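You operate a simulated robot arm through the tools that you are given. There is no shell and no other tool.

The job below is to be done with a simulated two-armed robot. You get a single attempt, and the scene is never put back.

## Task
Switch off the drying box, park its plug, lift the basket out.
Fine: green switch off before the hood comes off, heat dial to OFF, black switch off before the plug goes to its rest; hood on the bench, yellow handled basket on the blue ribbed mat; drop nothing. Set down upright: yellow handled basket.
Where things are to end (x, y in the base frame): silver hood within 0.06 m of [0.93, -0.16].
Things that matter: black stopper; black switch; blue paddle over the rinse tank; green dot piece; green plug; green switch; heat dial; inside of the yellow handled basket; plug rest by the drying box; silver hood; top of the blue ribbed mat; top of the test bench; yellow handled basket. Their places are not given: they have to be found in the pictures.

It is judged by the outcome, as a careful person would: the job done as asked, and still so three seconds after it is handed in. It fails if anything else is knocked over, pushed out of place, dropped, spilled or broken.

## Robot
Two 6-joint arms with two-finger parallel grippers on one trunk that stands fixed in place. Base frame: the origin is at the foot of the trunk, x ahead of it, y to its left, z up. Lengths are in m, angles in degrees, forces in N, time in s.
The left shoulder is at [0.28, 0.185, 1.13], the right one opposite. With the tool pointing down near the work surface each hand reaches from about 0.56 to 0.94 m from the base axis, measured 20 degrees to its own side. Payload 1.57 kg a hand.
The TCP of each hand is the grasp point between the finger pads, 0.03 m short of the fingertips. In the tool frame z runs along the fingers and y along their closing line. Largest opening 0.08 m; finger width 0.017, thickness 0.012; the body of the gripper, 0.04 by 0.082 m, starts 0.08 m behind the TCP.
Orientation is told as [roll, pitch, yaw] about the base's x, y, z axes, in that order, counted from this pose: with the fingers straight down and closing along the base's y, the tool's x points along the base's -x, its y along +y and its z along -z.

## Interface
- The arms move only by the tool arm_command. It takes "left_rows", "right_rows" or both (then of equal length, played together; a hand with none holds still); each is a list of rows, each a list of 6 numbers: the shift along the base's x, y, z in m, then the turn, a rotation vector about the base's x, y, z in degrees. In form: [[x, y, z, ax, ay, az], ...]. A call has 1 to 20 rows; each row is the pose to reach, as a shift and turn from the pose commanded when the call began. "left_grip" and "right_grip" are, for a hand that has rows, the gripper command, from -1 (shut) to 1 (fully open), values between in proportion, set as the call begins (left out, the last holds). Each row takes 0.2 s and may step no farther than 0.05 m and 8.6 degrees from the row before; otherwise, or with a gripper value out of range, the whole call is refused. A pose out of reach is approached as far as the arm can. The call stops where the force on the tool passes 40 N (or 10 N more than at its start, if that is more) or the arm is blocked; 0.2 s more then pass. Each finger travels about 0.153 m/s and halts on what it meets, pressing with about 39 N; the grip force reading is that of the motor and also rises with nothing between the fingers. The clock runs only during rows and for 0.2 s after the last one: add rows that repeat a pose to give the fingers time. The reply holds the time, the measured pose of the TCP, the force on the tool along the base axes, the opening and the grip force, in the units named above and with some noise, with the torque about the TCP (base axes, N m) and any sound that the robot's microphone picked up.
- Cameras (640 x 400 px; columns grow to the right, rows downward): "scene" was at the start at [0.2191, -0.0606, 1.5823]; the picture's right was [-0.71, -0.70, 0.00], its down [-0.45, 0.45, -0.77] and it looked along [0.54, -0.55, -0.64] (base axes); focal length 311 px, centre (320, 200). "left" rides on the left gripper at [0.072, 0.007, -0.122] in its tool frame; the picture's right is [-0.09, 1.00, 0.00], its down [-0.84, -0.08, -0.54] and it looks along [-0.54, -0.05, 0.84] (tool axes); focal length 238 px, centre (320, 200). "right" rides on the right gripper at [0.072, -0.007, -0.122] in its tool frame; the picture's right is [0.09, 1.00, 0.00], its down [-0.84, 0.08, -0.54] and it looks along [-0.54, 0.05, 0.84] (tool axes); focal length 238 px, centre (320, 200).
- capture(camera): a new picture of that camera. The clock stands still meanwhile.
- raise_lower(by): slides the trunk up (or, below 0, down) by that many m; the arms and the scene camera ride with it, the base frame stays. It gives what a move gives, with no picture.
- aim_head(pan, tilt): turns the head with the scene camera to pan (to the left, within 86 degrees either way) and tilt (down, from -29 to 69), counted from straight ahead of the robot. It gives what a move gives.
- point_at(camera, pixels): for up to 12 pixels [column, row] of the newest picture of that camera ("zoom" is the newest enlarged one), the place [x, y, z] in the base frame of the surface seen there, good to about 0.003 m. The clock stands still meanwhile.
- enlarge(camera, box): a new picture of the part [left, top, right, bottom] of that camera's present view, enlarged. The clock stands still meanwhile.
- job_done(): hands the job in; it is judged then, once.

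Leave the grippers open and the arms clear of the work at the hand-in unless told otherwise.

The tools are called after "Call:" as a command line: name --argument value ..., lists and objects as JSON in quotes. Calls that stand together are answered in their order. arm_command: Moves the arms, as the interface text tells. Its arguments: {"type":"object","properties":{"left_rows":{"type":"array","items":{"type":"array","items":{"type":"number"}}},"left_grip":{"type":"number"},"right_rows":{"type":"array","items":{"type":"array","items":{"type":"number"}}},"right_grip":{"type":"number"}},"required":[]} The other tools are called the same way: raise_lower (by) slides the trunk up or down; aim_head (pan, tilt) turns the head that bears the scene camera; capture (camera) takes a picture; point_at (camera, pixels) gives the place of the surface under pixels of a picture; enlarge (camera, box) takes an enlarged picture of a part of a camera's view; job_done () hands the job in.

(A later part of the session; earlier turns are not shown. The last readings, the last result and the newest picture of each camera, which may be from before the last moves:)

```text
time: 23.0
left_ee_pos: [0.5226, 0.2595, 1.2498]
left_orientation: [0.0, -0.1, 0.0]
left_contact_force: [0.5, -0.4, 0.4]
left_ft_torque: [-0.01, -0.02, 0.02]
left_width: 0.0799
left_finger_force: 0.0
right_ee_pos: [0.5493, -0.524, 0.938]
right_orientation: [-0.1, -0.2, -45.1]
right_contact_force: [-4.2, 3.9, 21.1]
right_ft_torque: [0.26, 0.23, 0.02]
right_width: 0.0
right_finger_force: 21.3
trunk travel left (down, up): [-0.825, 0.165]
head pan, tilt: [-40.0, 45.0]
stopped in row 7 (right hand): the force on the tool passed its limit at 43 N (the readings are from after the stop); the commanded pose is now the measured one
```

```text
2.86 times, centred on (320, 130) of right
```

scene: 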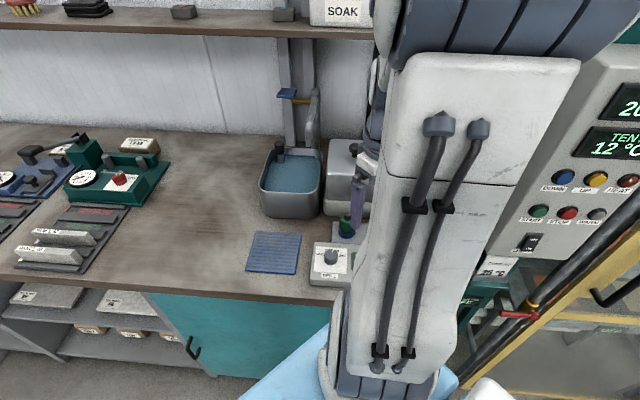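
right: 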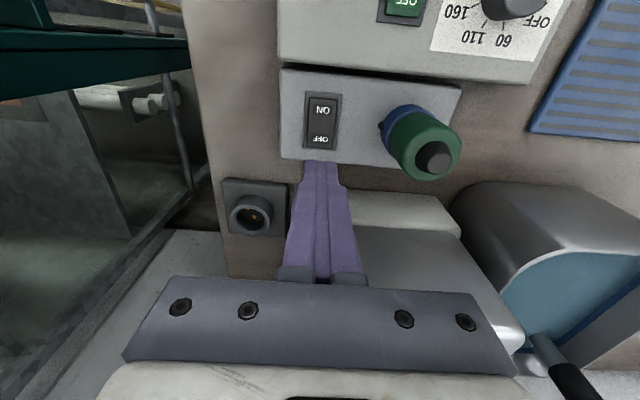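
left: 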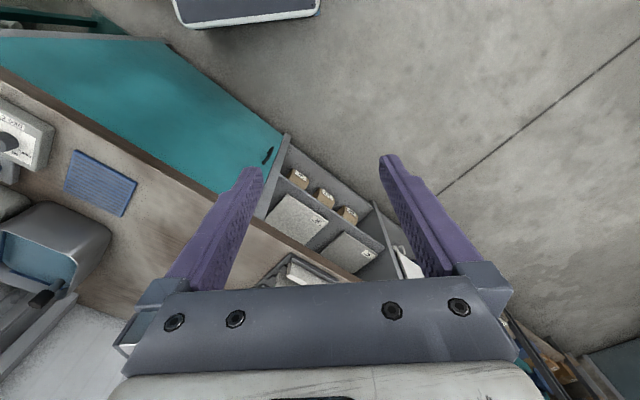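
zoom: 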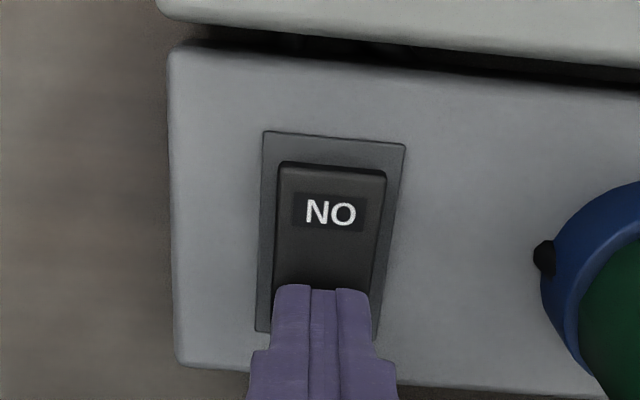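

The ON end now stands higher, so the switch looks rocked to OFF. I raise the hand and check the end heights.

Call:
arm_command --right_rows '[[0, 0, 0.02, 0, 0, 0], [0, 0, 0.06, 0, 0, 0], [0, 0, 0.1, 0, 0, 0], [-0.02, 0.02, 0.13, 0, 0, 0], [-0.03, 0.03, 0.14, 0, 0, 0]]'

Call:
capture --camera "right"

Call:
enlarge --camera "right" --box '[200, 60, 440, 260]'

```text
time: 24.2
left_ee_pos: [0.5222, 0.2578, 1.2495]
left_orientation: [0.0, 0.1, 0.0]
left_contact_force: [0.3, -0.2, 1.0]
left_ft_torque: [0.0, -0.01, 0.03]
left_width: 0.0799
left_finger_force: 0.1
right_ee_pos: [0.5174, -0.4924, 1.08]
right_orientation: [0.0, -0.1, -45.2]
right_contact_force: [0.0, 0.9, 0.7]
right_ft_torque: [0.0, -0.02, 0.0]
right_width: 0.0
right_finger_force: 21.5
trunk travel left (down, up): [-0.825, 0.165]
head pan, tilt: [-40.0, 45.0]
```

```text
taken
```

right: 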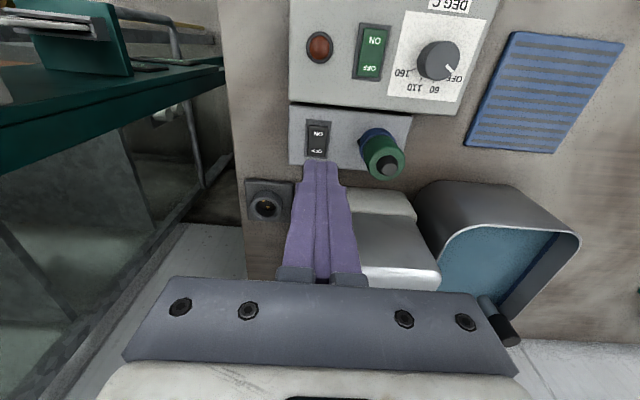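

```text
2.00 times, centred on (320, 160) of right
```

zoom: 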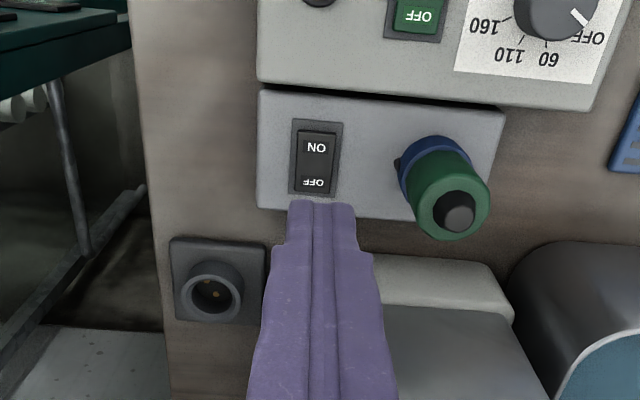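

Both switches are OFF and the dial pointer is at OFF. Now the plug: I'll measure the plug (green body around (450,195), black cap (455,212)) and the rest (ring around (210,292)).

Call:
point_at --camera "zoom" --pixels '[[455, 210], [418, 200], [488, 200], [455, 238], [450, 165], [412, 165], [210, 292], [182, 292], [240, 292], [211, 265], [211, 318], [318, 148]]'

Call:
point_at --camera "zoom" --pixels '[[318, 183], [172, 240], [262, 247], [265, 320], [178, 318], [208, 305], [398, 165], [430, 145], [440, 213], [472, 213], [455, 195], [245, 260]]'

Call:
enlarge --camera "right" --box '[235, 165, 305, 235]'

Call:
enlarge --camera "right" --box '[340, 110, 430, 190]'

```text
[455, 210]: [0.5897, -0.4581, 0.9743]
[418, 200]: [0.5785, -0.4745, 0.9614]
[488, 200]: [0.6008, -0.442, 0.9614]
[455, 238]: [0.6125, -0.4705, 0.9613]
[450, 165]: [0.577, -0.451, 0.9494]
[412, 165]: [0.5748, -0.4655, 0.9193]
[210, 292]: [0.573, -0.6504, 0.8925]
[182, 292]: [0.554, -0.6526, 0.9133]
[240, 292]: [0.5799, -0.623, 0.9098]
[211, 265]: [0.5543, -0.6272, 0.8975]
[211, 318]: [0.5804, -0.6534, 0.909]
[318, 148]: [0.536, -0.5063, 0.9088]
```

```text
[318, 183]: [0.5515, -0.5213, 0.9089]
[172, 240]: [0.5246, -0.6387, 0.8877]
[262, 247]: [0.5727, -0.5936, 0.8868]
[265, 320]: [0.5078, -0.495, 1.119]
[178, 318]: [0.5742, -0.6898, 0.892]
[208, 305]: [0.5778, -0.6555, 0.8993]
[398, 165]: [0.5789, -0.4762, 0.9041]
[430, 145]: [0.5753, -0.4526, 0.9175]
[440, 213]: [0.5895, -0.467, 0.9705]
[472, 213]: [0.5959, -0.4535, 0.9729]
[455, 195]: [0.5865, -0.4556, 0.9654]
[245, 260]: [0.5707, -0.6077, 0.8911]
```

```text
5.71 times, centred on (270, 200) of right
```

zoom: 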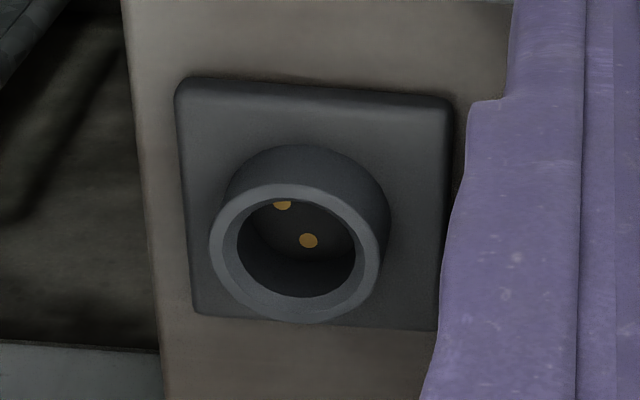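

```text
5.00 times, centred on (385, 150) of right
```

zoom: 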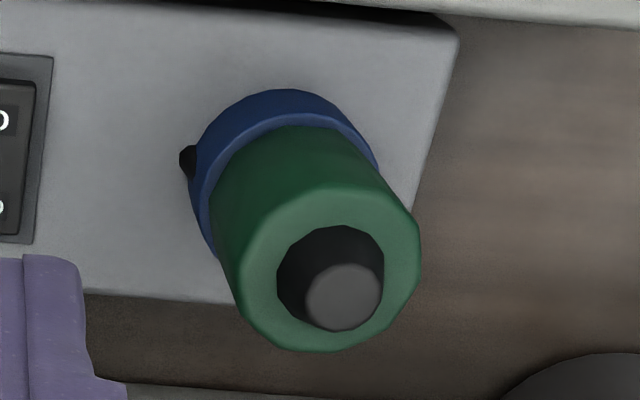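

The plug is a vertical cylinder (r≈0.020, centre ≈(0.590,-0.459), green body z≈0.92-0.962, cap to 0.975). The rest ring centre is ≈(0.567,-0.638), with its top at 0.911. I need to see how close the drying box is to the rest, so I open the fingers, rise, and look again.

Call:
arm_command --right_rows '[[0, -0.02, 0.04, 0, 0, 0], [0, -0.05, 0.08, 0, 0, 0], [0, -0.07, 0.11, 0, 0, 0]]' --right_grip 1

Call:
capture --camera "right"

Call:
capture --camera "scene"

```text
time: 25.0
left_ee_pos: [0.5225, 0.2581, 1.2489]
left_orientation: [0.0, 0.0, 0.0]
left_contact_force: [-0.4, 0.2, -0.6]
left_ft_torque: [-0.03, 0.0, 0.01]
left_width: 0.0801
left_finger_force: 0.1
right_ee_pos: [0.5199, -0.5641, 1.1866]
right_orientation: [-0.1, -0.2, -45.0]
right_contact_force: [-0.5, 0.2, -0.7]
right_ft_torque: [0.01, -0.02, 0.02]
right_width: 0.0801
right_finger_force: 0.0
trunk travel left (down, up): [-0.825, 0.165]
head pan, tilt: [-40.0, 45.0]
```

```text
taken
```

right: 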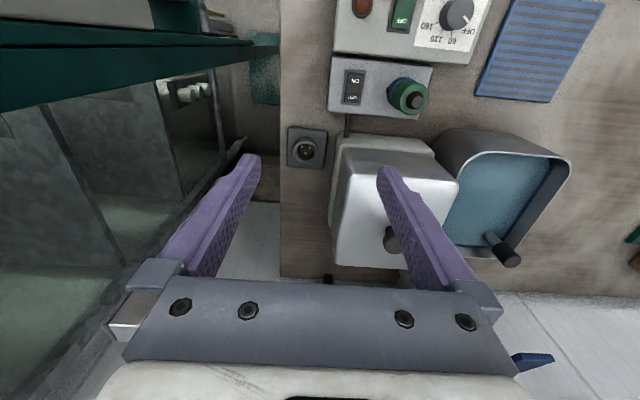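

```text
taken
```

scene: 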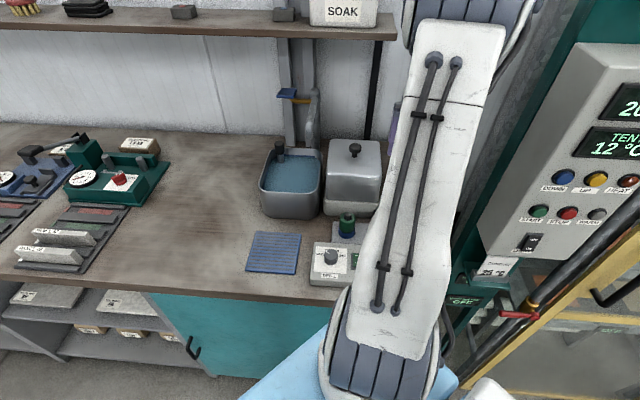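

The wrist view shows the rest at (307,148), the drying box base next to it, and the hood. I'll zoom and measure.

Call:
enlarge --camera "right" --box '[270, 60, 470, 220]'

Call:
enlarge --camera "scene" --box '[250, 130, 410, 250]'

```text
2.50 times, centred on (370, 140) of right
```

zoom: 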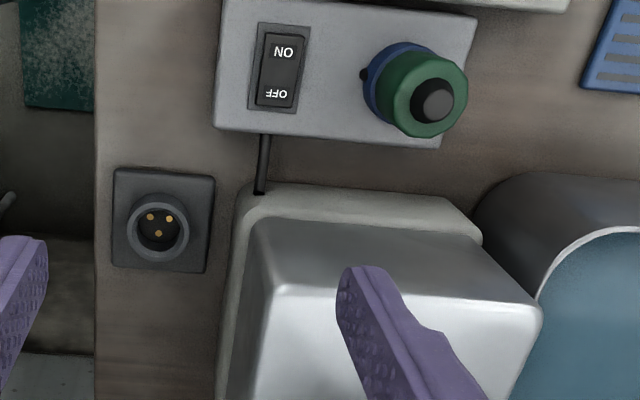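

```text
3.33 times, centred on (330, 190) of scene
```

zoom: 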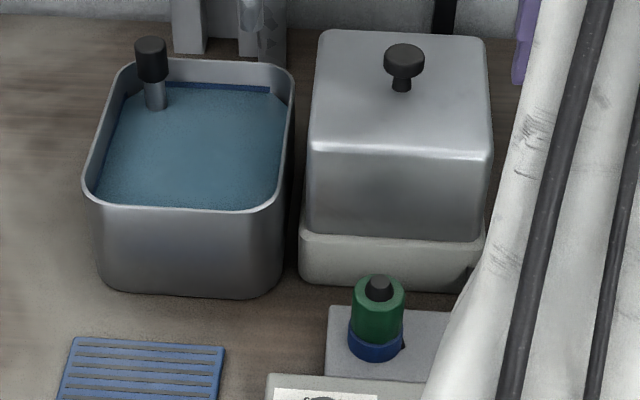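

I'll measure the plug boundaries, hood outline, knob and base in this scene zoom.

Call:
point_at --camera "zoom" --pixels '[[378, 284], [377, 305], [377, 335], [376, 348], [376, 358], [400, 345], [351, 318], [403, 312], [404, 60], [403, 48], [388, 60], [422, 60]]'

Call:
point_at --camera "zoom" --pixels '[[316, 36], [484, 45], [308, 150], [490, 156], [308, 225], [478, 235], [302, 240], [302, 275], [482, 250], [455, 287], [285, 200], [402, 92]]'

Call:
enlarge --camera "right" --box '[270, 60, 470, 220]'

Call:
point_at --camera "zoom" --pixels '[[114, 170], [214, 176], [206, 272], [114, 262], [240, 195], [235, 260], [228, 360], [255, 225], [158, 228], [190, 225], [128, 230], [262, 165]]'

```text
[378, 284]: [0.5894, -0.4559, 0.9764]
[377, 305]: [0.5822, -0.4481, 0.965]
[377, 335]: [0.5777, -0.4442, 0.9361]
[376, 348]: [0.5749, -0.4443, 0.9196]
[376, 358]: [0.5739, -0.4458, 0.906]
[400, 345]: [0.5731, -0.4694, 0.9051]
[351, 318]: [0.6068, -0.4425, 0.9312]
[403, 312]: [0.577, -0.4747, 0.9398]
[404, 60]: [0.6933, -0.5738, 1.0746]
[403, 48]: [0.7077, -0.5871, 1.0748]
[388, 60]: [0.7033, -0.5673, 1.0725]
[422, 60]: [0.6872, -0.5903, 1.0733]
```

```text
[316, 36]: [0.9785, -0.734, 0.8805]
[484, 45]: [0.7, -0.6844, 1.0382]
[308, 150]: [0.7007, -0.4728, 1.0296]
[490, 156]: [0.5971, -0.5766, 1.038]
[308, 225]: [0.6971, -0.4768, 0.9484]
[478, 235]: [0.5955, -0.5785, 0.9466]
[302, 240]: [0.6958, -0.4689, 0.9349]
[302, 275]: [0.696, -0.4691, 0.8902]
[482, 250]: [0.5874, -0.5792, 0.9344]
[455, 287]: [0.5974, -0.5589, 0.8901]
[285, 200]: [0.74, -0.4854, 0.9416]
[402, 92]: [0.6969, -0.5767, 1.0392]
```

```text
2.50 times, centred on (370, 140) of right
```

zoom: 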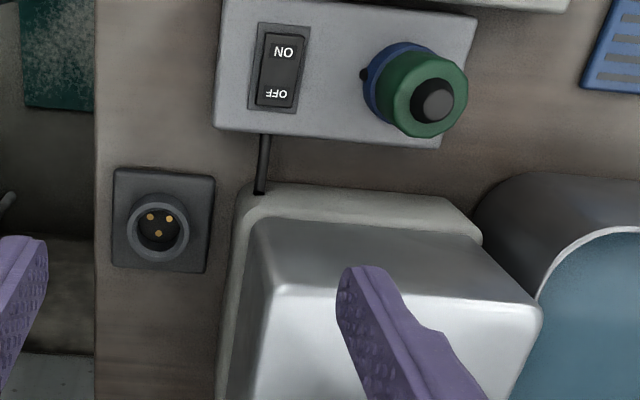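

```text
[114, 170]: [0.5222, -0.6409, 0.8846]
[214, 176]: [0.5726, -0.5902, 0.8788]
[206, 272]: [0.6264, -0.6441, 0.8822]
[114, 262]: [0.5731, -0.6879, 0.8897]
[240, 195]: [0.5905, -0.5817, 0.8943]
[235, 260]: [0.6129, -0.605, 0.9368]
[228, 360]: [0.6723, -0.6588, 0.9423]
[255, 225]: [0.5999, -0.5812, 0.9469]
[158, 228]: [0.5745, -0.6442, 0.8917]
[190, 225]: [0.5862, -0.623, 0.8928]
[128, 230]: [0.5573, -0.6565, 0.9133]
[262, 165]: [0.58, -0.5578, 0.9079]
```

The rest plate's corners give a centre ≈(0.573,-0.641), and the drying-box base edge is 0.054 m from it along the finger direction, so a moderate opening there is fine. I'll check the neighbouring machine parts on the right side for clearance.

Call:
point_at --camera "right" --pixels '[[100, 90], [180, 60], [235, 45], [60, 30], [150, 45], [200, 90], [230, 150], [150, 120], [262, 75], [60, 110], [220, 20], [262, 20]]'

Call:
point_at --camera "scene" --pixels '[[560, 60], [540, 150], [500, 230], [480, 250], [600, 60], [620, 180], [530, 240], [495, 266], [465, 290], [580, 20], [520, 200], [505, 180]]'

```text
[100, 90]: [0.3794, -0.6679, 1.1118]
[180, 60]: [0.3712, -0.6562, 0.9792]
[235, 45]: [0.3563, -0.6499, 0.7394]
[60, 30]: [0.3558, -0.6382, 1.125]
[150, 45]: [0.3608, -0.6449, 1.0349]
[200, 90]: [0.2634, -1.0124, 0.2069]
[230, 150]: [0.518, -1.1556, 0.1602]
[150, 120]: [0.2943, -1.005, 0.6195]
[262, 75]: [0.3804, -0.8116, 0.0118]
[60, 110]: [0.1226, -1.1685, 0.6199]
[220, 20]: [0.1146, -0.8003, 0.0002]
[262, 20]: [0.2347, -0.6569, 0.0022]
```

```text
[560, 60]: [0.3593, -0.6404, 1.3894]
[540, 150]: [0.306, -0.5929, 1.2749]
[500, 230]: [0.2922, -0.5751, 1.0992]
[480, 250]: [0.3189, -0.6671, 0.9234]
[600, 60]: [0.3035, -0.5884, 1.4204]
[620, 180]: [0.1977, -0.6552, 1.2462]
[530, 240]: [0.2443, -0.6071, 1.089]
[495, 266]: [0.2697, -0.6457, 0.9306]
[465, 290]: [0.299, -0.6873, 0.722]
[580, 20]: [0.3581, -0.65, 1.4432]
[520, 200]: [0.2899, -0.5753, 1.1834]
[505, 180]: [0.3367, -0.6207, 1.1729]
```

The machine post (≈(0.37,-0.66)) is well away from the rest. Now I go above the plug with open fingers (closing along the box's long direction) and then look.

Call:
arm_command --right_rows '[[0.02, 0.03, -0.01, 0, 0, 0], [0.04, 0.06, -0.03, 0, 0, 0], [0.06, 0.09, -0.06, 0, 0, 0], [0.0717, 0.1055, -0.1, 0, 0, 0], [0.0717, 0.1055, -0.138, 0, 0, 0], [0.0717, 0.1055, -0.138, 0, 0, 0]]' --right_grip 1

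Call:
capture --camera "right"

Call:
capture --camera "scene"

```text
time: 26.4
left_ee_pos: [0.5228, 0.2572, 1.2501]
left_orientation: [0.0, 0.1, 0.0]
left_contact_force: [0.8, -0.2, 0.3]
left_ft_torque: [0.01, 0.03, 0.01]
left_width: 0.0798
left_finger_force: 0.1
right_ee_pos: [0.59, -0.4596, 1.0465]
right_orientation: [-0.1, -0.2, -45.0]
right_contact_force: [-1.1, -0.3, -0.4]
right_ft_torque: [0.0, -0.01, -0.01]
right_width: 0.08
right_finger_force: 0.0
trunk travel left (down, up): [-0.825, 0.165]
head pan, tilt: [-40.0, 45.0]
```

```text
taken
```

right: 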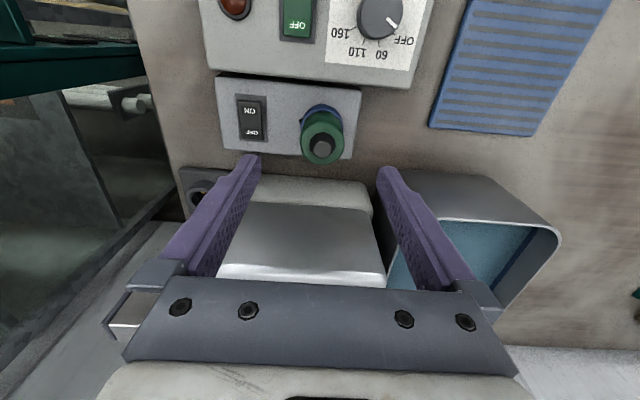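

```text
taken
```

scene: 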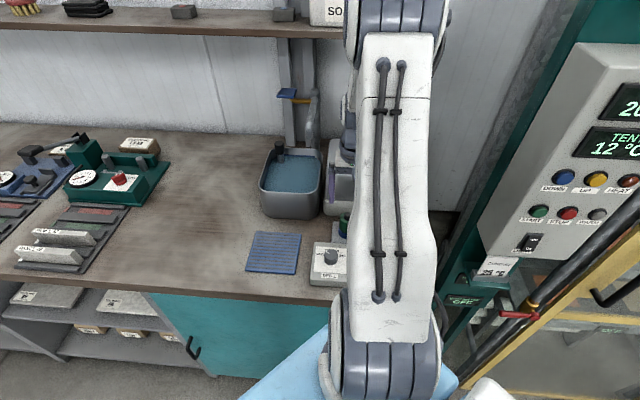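

The plug is centred between the fingers (cap at (321,146)). I descend until the tips are just above the blue collar (TCP z≈0.967), then close.

Call:
arm_command --right_rows '[[0, 0, -0.02, 0, 0, 0], [0, 0, -0.045, 0, 0, 0], [0, 0, -0.065, 0, 0, 0], [0, 0, -0.08, 0, 0, 0], [0, 0, -0.08, 0, 0, 0]]'

Call:
enlarge --camera "right" --box '[220, 60, 420, 200]'

```text
time: 27.6
left_ee_pos: [0.5232, 0.2573, 1.2496]
left_orientation: [0.0, 0.0, 0.0]
left_contact_force: [0.5, 0.5, 0.4]
left_ft_torque: [0.01, -0.02, 0.0]
left_width: 0.0799
left_finger_force: 0.1
right_ee_pos: [0.5926, -0.4565, 0.967]
right_orientation: [0.0, -0.3, -45.0]
right_contact_force: [-0.3, 0.8, 0.7]
right_ft_torque: [-0.03, -0.03, 0.0]
right_width: 0.0801
right_finger_force: 0.0
trunk travel left (down, up): [-0.825, 0.165]
head pan, tilt: [-40.0, 45.0]
```

```text
2.86 times, centred on (320, 130) of right
```

zoom: 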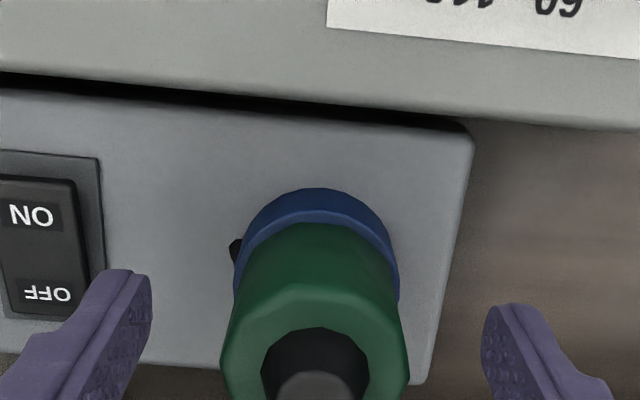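

Well placed. I close on the green body.

Call:
arm_command --right_rows '[[0, 0, 0, 0, 0, 0], [0, 0, 0, 0, 0, 0], [0, 0, 0, 0, 0, 0]]' --right_grip -1

Call:
enlarge --camera "right" --box '[220, 60, 420, 200]'

```text
time: 28.4
left_ee_pos: [0.5227, 0.2568, 1.2491]
left_orientation: [0.0, 0.0, 0.0]
left_contact_force: [0.9, 0.5, 0.2]
left_ft_torque: [-0.02, 0.02, 0.02]
left_width: 0.0801
left_finger_force: 0.1
right_ee_pos: [0.592, -0.457, 0.9663]
right_orientation: [0.1, -0.2, -44.9]
right_contact_force: [0.1, 0.2, 0.3]
right_ft_torque: [0.01, 0.04, -0.01]
right_width: 0.0403
right_finger_force: 39.0
trunk travel left (down, up): [-0.825, 0.165]
head pan, tilt: [-40.0, 45.0]
```

```text
2.86 times, centred on (320, 130) of right
```

zoom: 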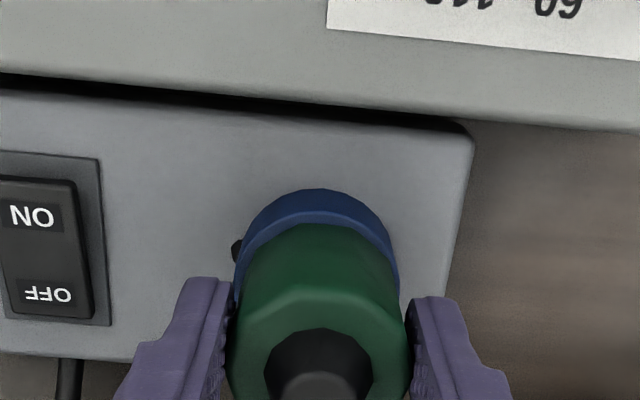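

It is gripped at 0.040 m with no side force. I pull straight up slowly and watch the force.

Call:
arm_command --right_rows '[[0, 0, 0.003, 0, 0, 0], [0, 0, 0.006, 0, 0, 0], [0, 0, 0.01, 0, 0, 0], [0, 0, 0.014, 0, 0, 0]]'

Call:
enlarge --camera "right" --box '[220, 60, 420, 200]'

```text
time: 29.4
left_ee_pos: [0.5241, 0.2567, 1.2485]
left_orientation: [0.0, 0.0, 0.0]
left_contact_force: [0.4, -0.9, 0.7]
left_ft_torque: [0.01, -0.02, 0.02]
left_width: 0.0802
left_finger_force: 0.1
right_ee_pos: [0.593, -0.46, 0.982]
right_orientation: [0.1, -0.3, -45.0]
right_contact_force: [-0.4, -0.3, -0.6]
right_ft_torque: [0.0, -0.01, -0.01]
right_width: 0.0406
right_finger_force: 39.0
trunk travel left (down, up): [-0.825, 0.165]
head pan, tilt: [-40.0, 45.0]
```

```text
2.86 times, centred on (320, 130) of right
```

zoom: 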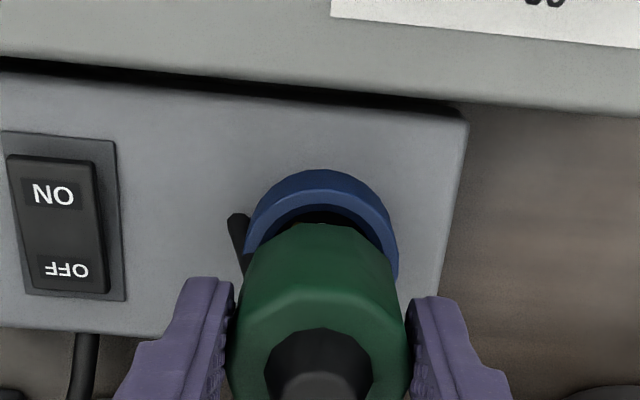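

The plug pulls out freely and the blue collar stays. I raise it to clear.

Call:
arm_command --right_rows '[[0, 0, 0.01, 0, 0, 0], [0, 0, 0.025, 0, 0, 0], [0, 0, 0.045, 0, 0, 0], [0, 0, 0.07, 0, 0, 0], [0, 0, 0.09, 0, 0, 0]]'

Call:
capture --camera "right"

Call:
enlarge --camera "scene" --box '[250, 130, 410, 250]'

```text
time: 30.6
left_ee_pos: [0.5228, 0.258, 1.2494]
left_orientation: [0.0, 0.0, 0.0]
left_contact_force: [0.0, -0.1, -0.5]
left_ft_torque: [0.0, -0.01, 0.0]
left_width: 0.0799
left_finger_force: 0.0
right_ee_pos: [0.5918, -0.4558, 1.0718]
right_orientation: [0.0, -0.2, -45.0]
right_contact_force: [-0.6, 0.1, -1.5]
right_ft_torque: [0.02, -0.01, -0.01]
right_width: 0.0408
right_finger_force: 38.8
trunk travel left (down, up): [-0.825, 0.165]
head pan, tilt: [-40.0, 45.0]
```

```text
taken
```

right: 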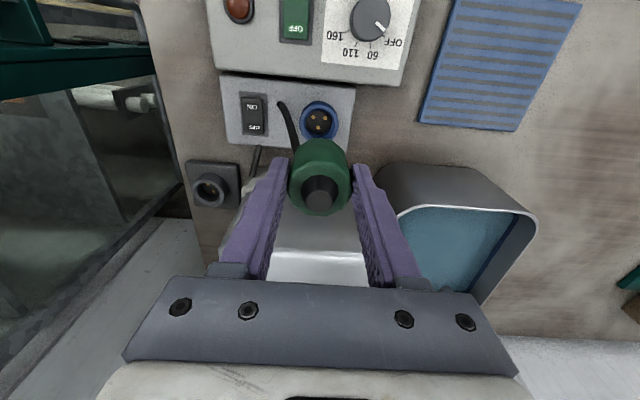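

```text
3.33 times, centred on (330, 190) of scene
```

zoom: 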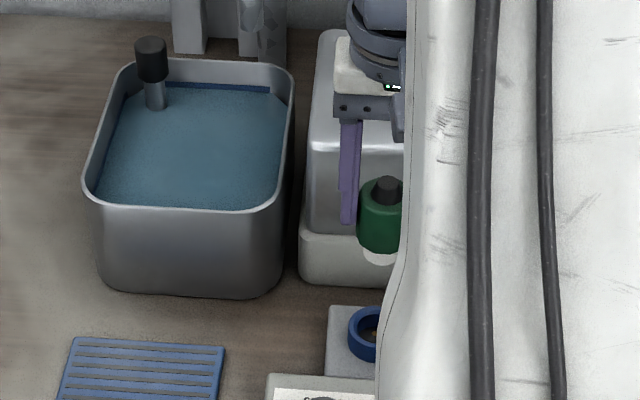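

The plug hangs freely on its cable. The empty blue socket at (319,120) and the rest at (211,188) both show three pins in the same pattern, so I keep the orientation. I'll measure both rings in one view to get the exact offset.

Call:
enlarge --camera "right" --box '[180, 80, 360, 220]'

```text
2.86 times, centred on (270, 150) of right
```

zoom: 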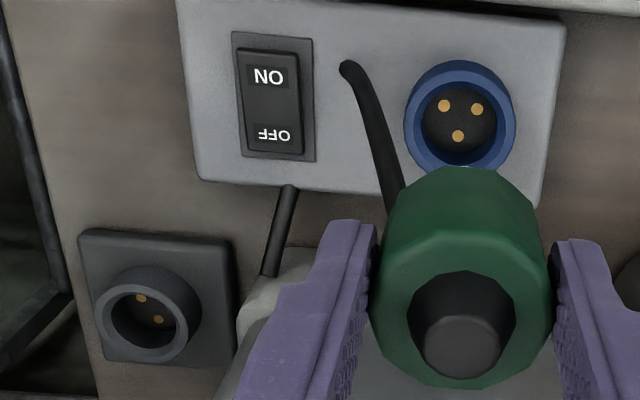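

Call:
point_at --camera "zoom" --pixels '[[412, 124], [509, 130], [463, 76], [456, 162], [444, 105], [477, 108], [458, 136], [103, 315], [192, 324], [150, 290], [144, 356], [160, 320]]'

Call:
point_at --camera "zoom" --pixels '[[425, 90], [500, 95], [425, 155], [490, 160], [115, 295], [185, 300], [115, 345], [180, 350], [142, 299], [82, 232], [228, 240], [106, 360]]'

```text
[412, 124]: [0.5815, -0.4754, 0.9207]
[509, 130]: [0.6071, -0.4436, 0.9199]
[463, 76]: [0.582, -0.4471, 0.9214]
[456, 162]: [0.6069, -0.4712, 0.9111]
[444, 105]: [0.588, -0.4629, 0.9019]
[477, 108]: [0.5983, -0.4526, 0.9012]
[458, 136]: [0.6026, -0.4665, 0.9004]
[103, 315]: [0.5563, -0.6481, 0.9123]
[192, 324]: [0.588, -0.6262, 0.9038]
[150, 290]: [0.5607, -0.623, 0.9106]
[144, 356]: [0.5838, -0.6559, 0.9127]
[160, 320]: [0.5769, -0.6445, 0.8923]
```

```text
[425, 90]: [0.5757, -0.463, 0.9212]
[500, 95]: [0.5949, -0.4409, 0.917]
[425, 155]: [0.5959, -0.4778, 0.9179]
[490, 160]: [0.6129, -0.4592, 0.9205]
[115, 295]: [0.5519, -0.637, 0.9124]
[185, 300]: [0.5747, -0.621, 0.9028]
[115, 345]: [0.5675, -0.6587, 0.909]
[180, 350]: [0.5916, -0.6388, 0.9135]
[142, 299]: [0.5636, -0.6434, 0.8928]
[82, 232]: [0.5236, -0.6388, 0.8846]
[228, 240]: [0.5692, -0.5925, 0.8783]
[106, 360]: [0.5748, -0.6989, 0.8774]
```

The ring centres are: socket (0.5945,-0.4597), rest (0.572,-0.639), so the offset is about (-0.023,-0.179), and -0.008 in z. I carry the plug around the hood's near corner (0.597,-0.577) and stop above the rest.

Call:
arm_command --right_rows '[[-0.018, -0.02, 0, 0, 0, 0], [-0.036, -0.042, -0.005, 0, 0, 0], [-0.05, -0.065, -0.01, 0, 0, 0], [-0.058, -0.095, -0.01, 0, 0, 0], [-0.06, -0.125, -0.01, 0, 0, 0], [-0.05, -0.15, -0.01, 0, 0, 0], [-0.035, -0.168, -0.01, 0, 0, 0], [-0.0232, -0.1793, -0.01, 0, 0, 0], [-0.0232, -0.1793, -0.02, 0, 0, 0], [-0.0232, -0.1793, -0.02, 0, 0, 0]]'

Call:
capture --camera "right"

Call:
enlarge --camera "right" --box '[240, 60, 400, 240]'

Call:
capture --camera "scene"

```text
time: 32.8
left_ee_pos: [0.5219, 0.2577, 1.2485]
left_orientation: [0.0, -0.1, 0.0]
left_contact_force: [-0.4, 0.2, 0.3]
left_ft_torque: [-0.01, -0.02, -0.04]
left_width: 0.0798
left_finger_force: 0.0
right_ee_pos: [0.5692, -0.6391, 1.0512]
right_orientation: [0.1, -0.2, -45.1]
right_contact_force: [-0.6, 0.4, -0.9]
right_ft_torque: [0.02, -0.02, 0.0]
right_width: 0.0406
right_finger_force: 38.8
trunk travel left (down, up): [-0.825, 0.165]
head pan, tilt: [-40.0, 45.0]
```

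```text
taken
```

right: 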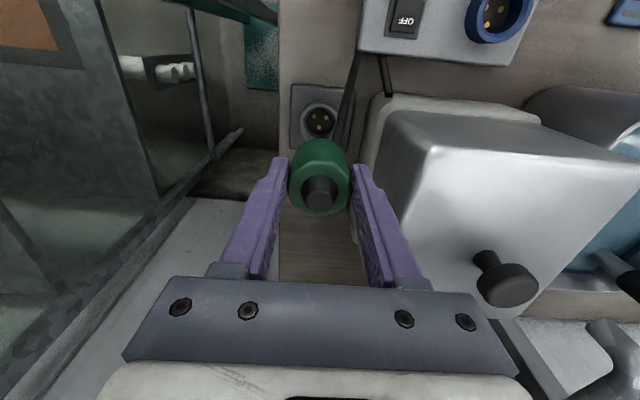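

```text
2.22 times, centred on (320, 150) of right
```

zoom: 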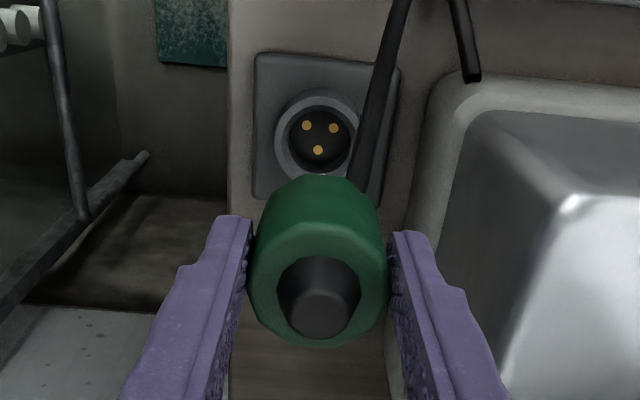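

```text
taken
```

scene: 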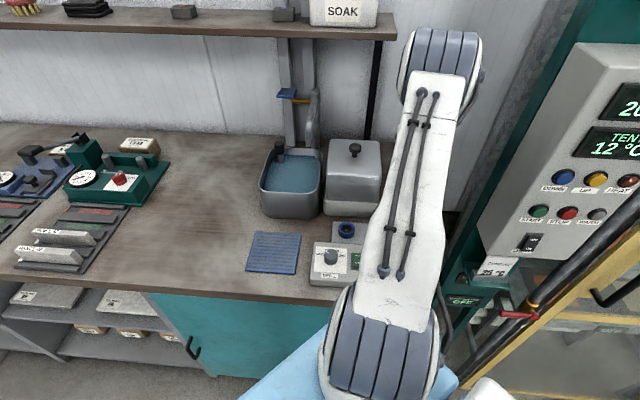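

To check alignment precisely, I raise so that the height above the rest equals the earlier height above the socket, and compare the ring's pixel position (the socket ring was at about (319.7,121.5)).

Call:
arm_command --right_rows '[[0, 0, 0.012, 0, 0, 0], [0, 0, 0.012, 0, 0, 0]]'

Call:
enlarge --camera "right" --box '[280, 90, 360, 140]'

Call:
point_at --camera "zoom" --pixels '[[225, 250], [425, 250], [320, 150], [320, 335], [285, 215], [360, 220], [318, 280]]'

```text
time: 33.4
left_ee_pos: [0.5229, 0.2568, 1.2504]
left_orientation: [0.0, 0.1, 0.0]
left_contact_force: [0.6, -0.8, 0.3]
left_ft_torque: [-0.01, 0.01, -0.02]
left_width: 0.0798
left_finger_force: 0.0
right_ee_pos: [0.5686, -0.639, 1.0629]
right_orientation: [0.0, -0.2, -44.9]
right_contact_force: [-0.8, 0.1, -0.9]
right_ft_torque: [-0.02, 0.0, -0.03]
right_width: 0.0406
right_finger_force: 38.9
trunk travel left (down, up): [-0.825, 0.165]
head pan, tilt: [-40.0, 45.0]
```

```text
8.00 times, centred on (320, 115) of right
```

zoom: 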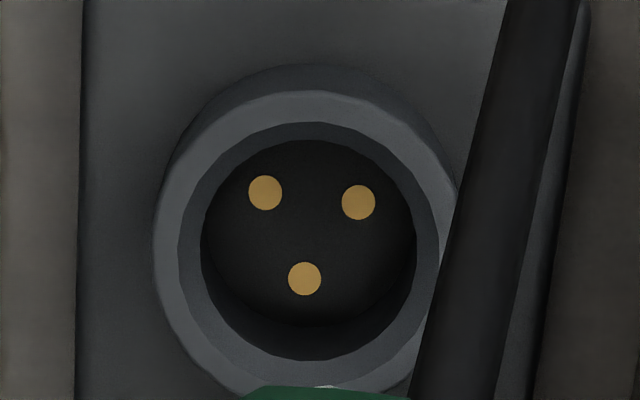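

```text
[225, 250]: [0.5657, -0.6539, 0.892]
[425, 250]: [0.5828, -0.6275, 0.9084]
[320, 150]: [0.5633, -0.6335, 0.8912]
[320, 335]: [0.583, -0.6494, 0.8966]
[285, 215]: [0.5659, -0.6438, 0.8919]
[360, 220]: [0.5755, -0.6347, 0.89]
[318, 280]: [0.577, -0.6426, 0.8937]
```

Comparing pin positions, the rest sits about 2 px higher in the image than the socket did, so I shift the hand about 2.3 mm back toward the robot. I lower to just above the ring and look.

Call:
arm_command --right_rows '[[-0.0016, 0.0016, -0.02, 0, 0, 0], [-0.0016, 0.0016, -0.045, 0, 0, 0], [-0.0016, 0.0016, -0.06, 0, 0, 0], [-0.0016, 0.0016, -0.06, 0, 0, 0]]'

Call:
capture --camera "right"

Call:
enlarge --camera "right" --box '[260, 60, 380, 220]'

```text
time: 34.4
left_ee_pos: [0.5216, 0.2579, 1.2493]
left_orientation: [0.0, 0.0, 0.0]
left_contact_force: [0.6, 0.2, -0.3]
left_ft_torque: [0.02, -0.01, 0.01]
left_width: 0.08
left_finger_force: 0.1
right_ee_pos: [0.5674, -0.636, 1.004]
right_orientation: [0.0, -0.2, -45.0]
right_contact_force: [0.8, -0.2, -1.2]
right_ft_torque: [0.01, 0.0, -0.02]
right_width: 0.0407
right_finger_force: 39.1
trunk travel left (down, up): [-0.825, 0.165]
head pan, tilt: [-40.0, 45.0]
```

```text
taken
```

right: 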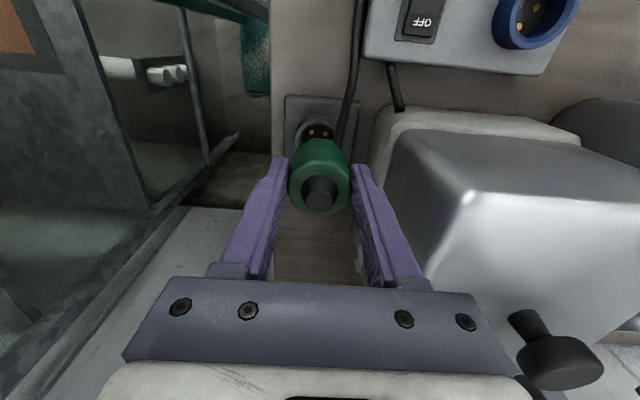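

```text
2.50 times, centred on (320, 140) of right
```

zoom: 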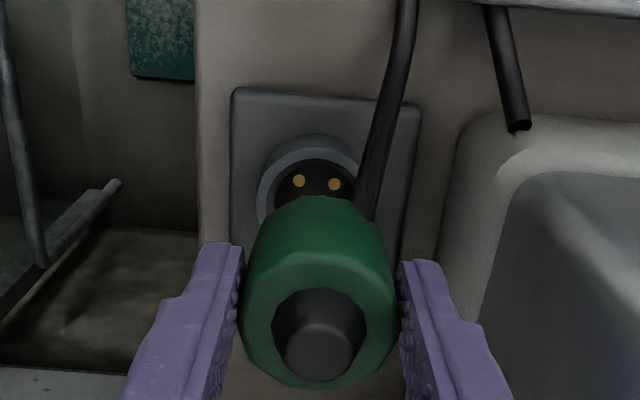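

Sideways alignment looks right (the ring is centred above the plug in the image). I lower slowly in fine steps, watching the force.

Call:
arm_command --right_rows '[[0, 0, -0.008, 0, 0, 0], [0, 0, -0.014, 0, 0, 0], [0, 0, -0.019, 0, 0, 0], [0, 0, -0.023, 0, 0, 0], [0, 0, -0.026, 0, 0, 0]]'

Call:
enlarge --camera "right" --box '[260, 60, 380, 220]'

```text
time: 35.6
left_ee_pos: [0.5224, 0.2564, 1.249]
left_orientation: [-0.1, 0.0, 0.0]
left_contact_force: [0.4, -0.4, -0.1]
left_ft_torque: [0.03, 0.0, 0.03]
left_width: 0.0802
left_finger_force: 0.0
right_ee_pos: [0.5676, -0.6361, 0.9788]
right_orientation: [0.0, -0.2, -45.0]
right_contact_force: [0.5, -0.5, -0.4]
right_ft_torque: [0.03, 0.01, -0.01]
right_width: 0.0405
right_finger_force: 39.5
trunk travel left (down, up): [-0.825, 0.165]
head pan, tilt: [-40.0, 45.0]
```

```text
2.50 times, centred on (320, 140) of right
```

zoom: 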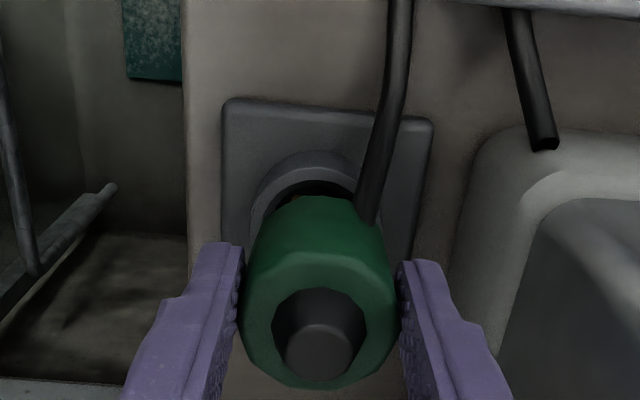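

No contact yet. I continue down in 2–3 mm steps.

Call:
arm_command --right_rows '[[0, 0, -0.003, 0, 0, 0], [0, 0, -0.006, 0, 0, 0], [0, 0, -0.009, 0, 0, 0]]'

Call:
enlarge --camera "right" --box '[260, 60, 380, 220]'

```text
time: 36.4
left_ee_pos: [0.522, 0.2583, 1.2484]
left_orientation: [0.0, -0.1, 0.0]
left_contact_force: [-0.6, 0.6, 0.7]
left_ft_torque: [-0.02, 0.02, -0.03]
left_width: 0.0799
left_finger_force: 0.1
right_ee_pos: [0.5667, -0.6368, 0.9689]
right_orientation: [0.1, -0.1, -45.0]
right_contact_force: [0.5, -0.9, -1.6]
right_ft_torque: [-0.01, -0.01, 0.01]
right_width: 0.0407
right_finger_force: 39.0
trunk travel left (down, up): [-0.825, 0.165]
head pan, tilt: [-40.0, 45.0]
```

```text
2.50 times, centred on (320, 140) of right
```

zoom: 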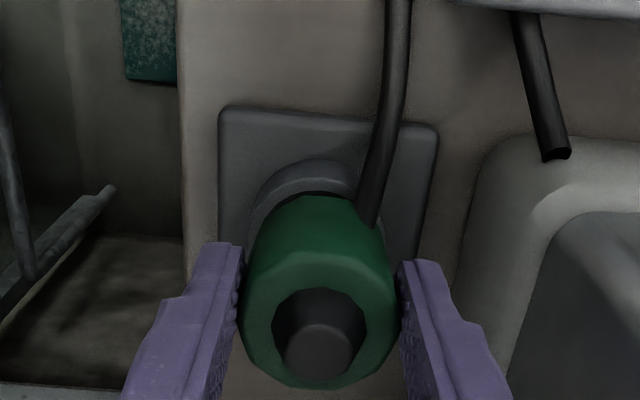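

Still no contact, and the plug is entering the ring. I continue toward the seat in 2 mm steps until light contact.

Call:
arm_command --right_rows '[[0, 0, -0.003, 0, 0, 0], [0, 0, -0.006, 0, 0, 0], [0, 0, -0.008, 0, 0, 0], [0, 0, -0.0095, 0, 0, 0]]'

Call:
enlarge --camera "right" --box '[260, 60, 380, 220]'

```text
time: 37.4
left_ee_pos: [0.5229, 0.2568, 1.2499]
left_orientation: [0.1, 0.0, 0.1]
left_contact_force: [-0.9, 0.2, 0.4]
left_ft_torque: [0.02, -0.01, 0.0]
left_width: 0.0801
left_finger_force: 0.0
right_ee_pos: [0.5668, -0.6369, 0.9601]
right_orientation: [-0.1, -0.2, -45.0]
right_contact_force: [0.5, 0.1, -1.4]
right_ft_torque: [-0.01, 0.02, -0.02]
right_width: 0.0405
right_finger_force: 38.9
trunk travel left (down, up): [-0.825, 0.165]
head pan, tilt: [-40.0, 45.0]
```

```text
2.50 times, centred on (320, 140) of right
```

zoom: 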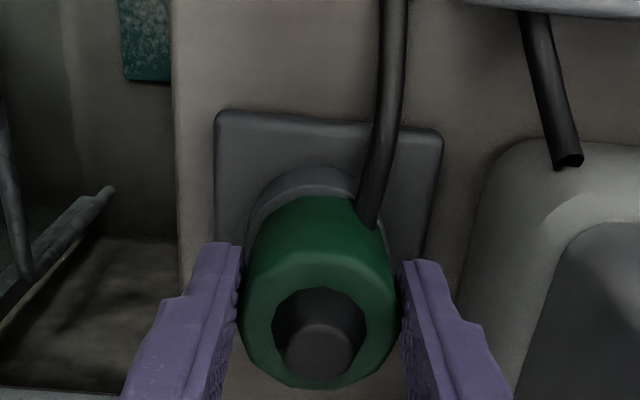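

Nearly seated, with a ring gap similar to the seated view at the socket. I press down a few more mm until contact.

Call:
arm_command --right_rows '[[0, 0, -0.0015, 0, 0, 0], [0, 0, -0.003, 0, 0, 0], [0, 0, -0.0045, 0, 0, 0]]'

```text
time: 38.2
left_ee_pos: [0.5222, 0.2578, 1.2499]
left_orientation: [-0.1, -0.1, 0.0]
left_contact_force: [-0.1, 0.5, 0.0]
left_ft_torque: [0.02, 0.01, 0.02]
left_width: 0.0799
left_finger_force: 0.0
right_ee_pos: [0.5666, -0.6376, 0.9583]
right_orientation: [-0.1, -0.6, -45.1]
right_contact_force: [-5.1, 1.8, 32.8]
right_ft_torque: [0.53, 0.1, 0.07]
right_width: 0.0405
right_finger_force: 39.2
trunk travel left (down, up): [-0.825, 0.165]
head pan, tilt: [-40.0, 45.0]
```

Contact at TCP z 0.958, exactly the predicted seat height. I ease up 2.5 mm and open to 0.06 m (the drying box is close), then rise.

Call:
arm_command --right_rows '[[0, 0, 0.0025, 0, 0, 0], [0, 0, 0.0025, 0, 0, 0]]'

Call:
arm_command --right_rows '[[0, 0, 0, 0, 0, 0], [0, 0, 0, 0, 0, 0]]' --right_grip 0.5

Call:
enlarge --camera "right" --box '[220, 60, 420, 220]'

```text
time: 38.8
left_ee_pos: [0.5232, 0.2573, 1.2499]
left_orientation: [0.0, -0.1, 0.0]
left_contact_force: [-0.6, -0.5, -0.2]
left_ft_torque: [-0.02, 0.0, -0.01]
left_width: 0.08
left_finger_force: 0.0
right_ee_pos: [0.5667, -0.6372, 0.9591]
right_orientation: [-0.2, -0.5, -45.1]
right_contact_force: [0.4, -8.6, 19.5]
right_ft_torque: [-0.13, -0.22, -0.05]
right_width: 0.0406
right_finger_force: 39.0
trunk travel left (down, up): [-0.825, 0.165]
head pan, tilt: [-40.0, 45.0]
```

```text
time: 39.4
left_ee_pos: [0.524, 0.2577, 1.2491]
left_orientation: [0.0, 0.0, 0.0]
left_contact_force: [1.4, -0.6, 0.2]
left_ft_torque: [-0.01, 0.0, 0.03]
left_width: 0.08
left_finger_force: 0.0
right_ee_pos: [0.5676, -0.6344, 0.9576]
right_orientation: [0.0, 0.0, -45.0]
right_contact_force: [-0.3, -0.3, 0.1]
right_ft_torque: [0.01, 0.0, 0.01]
right_width: 0.0599
right_finger_force: 0.1
trunk travel left (down, up): [-0.825, 0.165]
head pan, tilt: [-40.0, 45.0]
```

```text
2.50 times, centred on (320, 140) of right
```

zoom: 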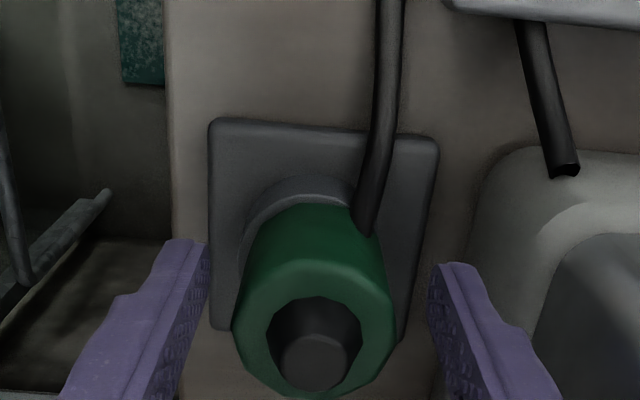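

The plug is standing in the rest. I rise straight up and back off to check it.

Call:
arm_command --right_rows '[[0, 0, 0.02, 0, 0, 0], [0, 0, 0.05, 0, 0, 0], [0, 0, 0.09, 0, 0, 0], [-0.01, 0.01, 0.13, 0, 0, 0], [-0.03, 0.03, 0.17, 0, 0, 0], [-0.04, 0.05, 0.2, 0, 0, 0]]'

Call:
capture --camera "right"

Call:
enlarge --camera "right" --box '[260, 60, 460, 240]'

```text
time: 40.8
left_ee_pos: [0.5233, 0.2576, 1.2483]
left_orientation: [0.0, 0.0, 0.0]
left_contact_force: [1.0, 0.8, -0.5]
left_ft_torque: [0.01, -0.03, 0.02]
left_width: 0.08
left_finger_force: 0.0
right_ee_pos: [0.5278, -0.5844, 1.1588]
right_orientation: [0.1, -0.3, -44.9]
right_contact_force: [0.0, -0.2, 0.4]
right_ft_torque: [-0.02, 0.01, -0.03]
right_width: 0.06
right_finger_force: 0.0
trunk travel left (down, up): [-0.825, 0.165]
head pan, tilt: [-40.0, 45.0]
```

```text
taken
```

right: 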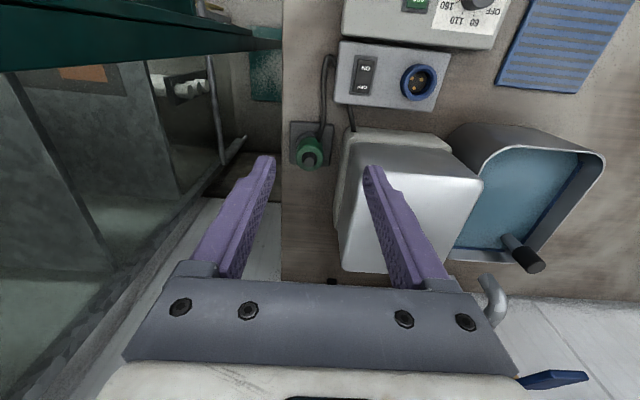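

```text
2.22 times, centred on (360, 150) of right
```

zoom: 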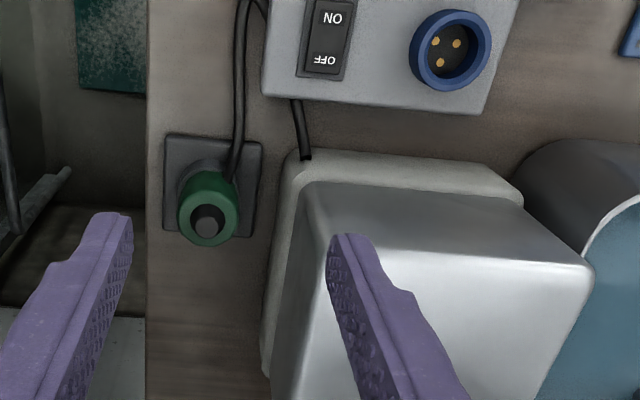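

The plug is parked in its rest. Next is the hood: I'll check the knob and plug height, and the landing area around (0.93,-0.16) from the scene camera.

Call:
point_at --camera "zoom" --pixels '[[208, 218], [190, 185]]'

Call:
aim_head --pan -20 --tilt 42

Call:
capture --camera "scene"

```text
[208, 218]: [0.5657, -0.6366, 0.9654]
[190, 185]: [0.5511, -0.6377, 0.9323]
```

```text
time: 41.6
left_ee_pos: [0.5234, 0.2574, 1.2499]
left_orientation: [0.1, 0.0, 0.0]
left_contact_force: [0.7, 0.8, -0.2]
left_ft_torque: [-0.02, 0.01, -0.01]
left_width: 0.0799
left_finger_force: 0.0
right_ee_pos: [0.5286, -0.5847, 1.1583]
right_orientation: [0.1, -0.2, -45.0]
right_contact_force: [0.0, -0.5, 0.2]
right_ft_torque: [0.03, -0.02, 0.03]
right_width: 0.0599
right_finger_force: 0.1
trunk travel left (down, up): [-0.825, 0.165]
head pan, tilt: [-20.0, 42.0]
```

```text
taken
```

scene: 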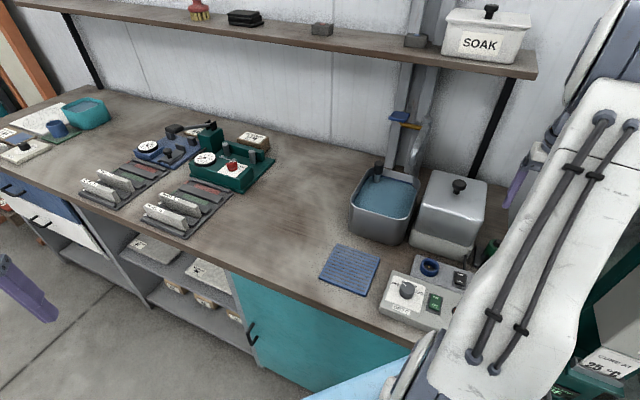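

The plug cap is at z≈0.965, as expected when seated. I'll measure the landing area, the neighbours and the hood knob.

Call:
point_at --camera "scene" --pixels '[[300, 200], [290, 220], [350, 180], [353, 205], [243, 192], [262, 165], [266, 140], [340, 247], [320, 282], [459, 186], [452, 186], [467, 188]]'

Call:
enlarge --camera "scene" --box '[330, 80, 530, 300]'

```text
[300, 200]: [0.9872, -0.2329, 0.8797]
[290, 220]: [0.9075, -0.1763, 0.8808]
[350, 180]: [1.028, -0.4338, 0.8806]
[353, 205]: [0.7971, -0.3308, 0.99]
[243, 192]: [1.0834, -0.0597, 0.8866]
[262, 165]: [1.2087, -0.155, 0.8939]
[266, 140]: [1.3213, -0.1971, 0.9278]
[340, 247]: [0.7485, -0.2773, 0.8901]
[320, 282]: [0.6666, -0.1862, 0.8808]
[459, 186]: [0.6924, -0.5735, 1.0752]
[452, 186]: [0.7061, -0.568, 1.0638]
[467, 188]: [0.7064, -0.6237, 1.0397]
```

```text
1.82 times, centred on (430, 190) of scene
```

zoom: 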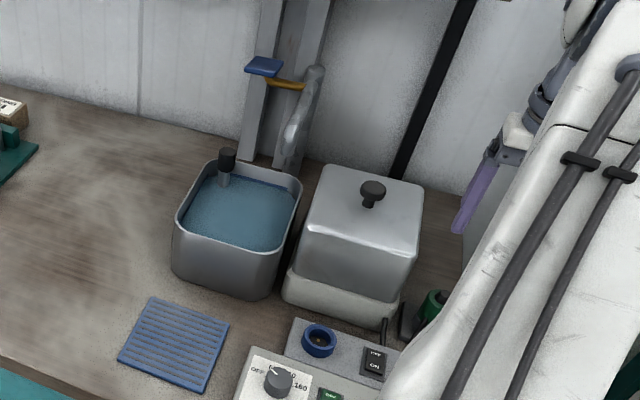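

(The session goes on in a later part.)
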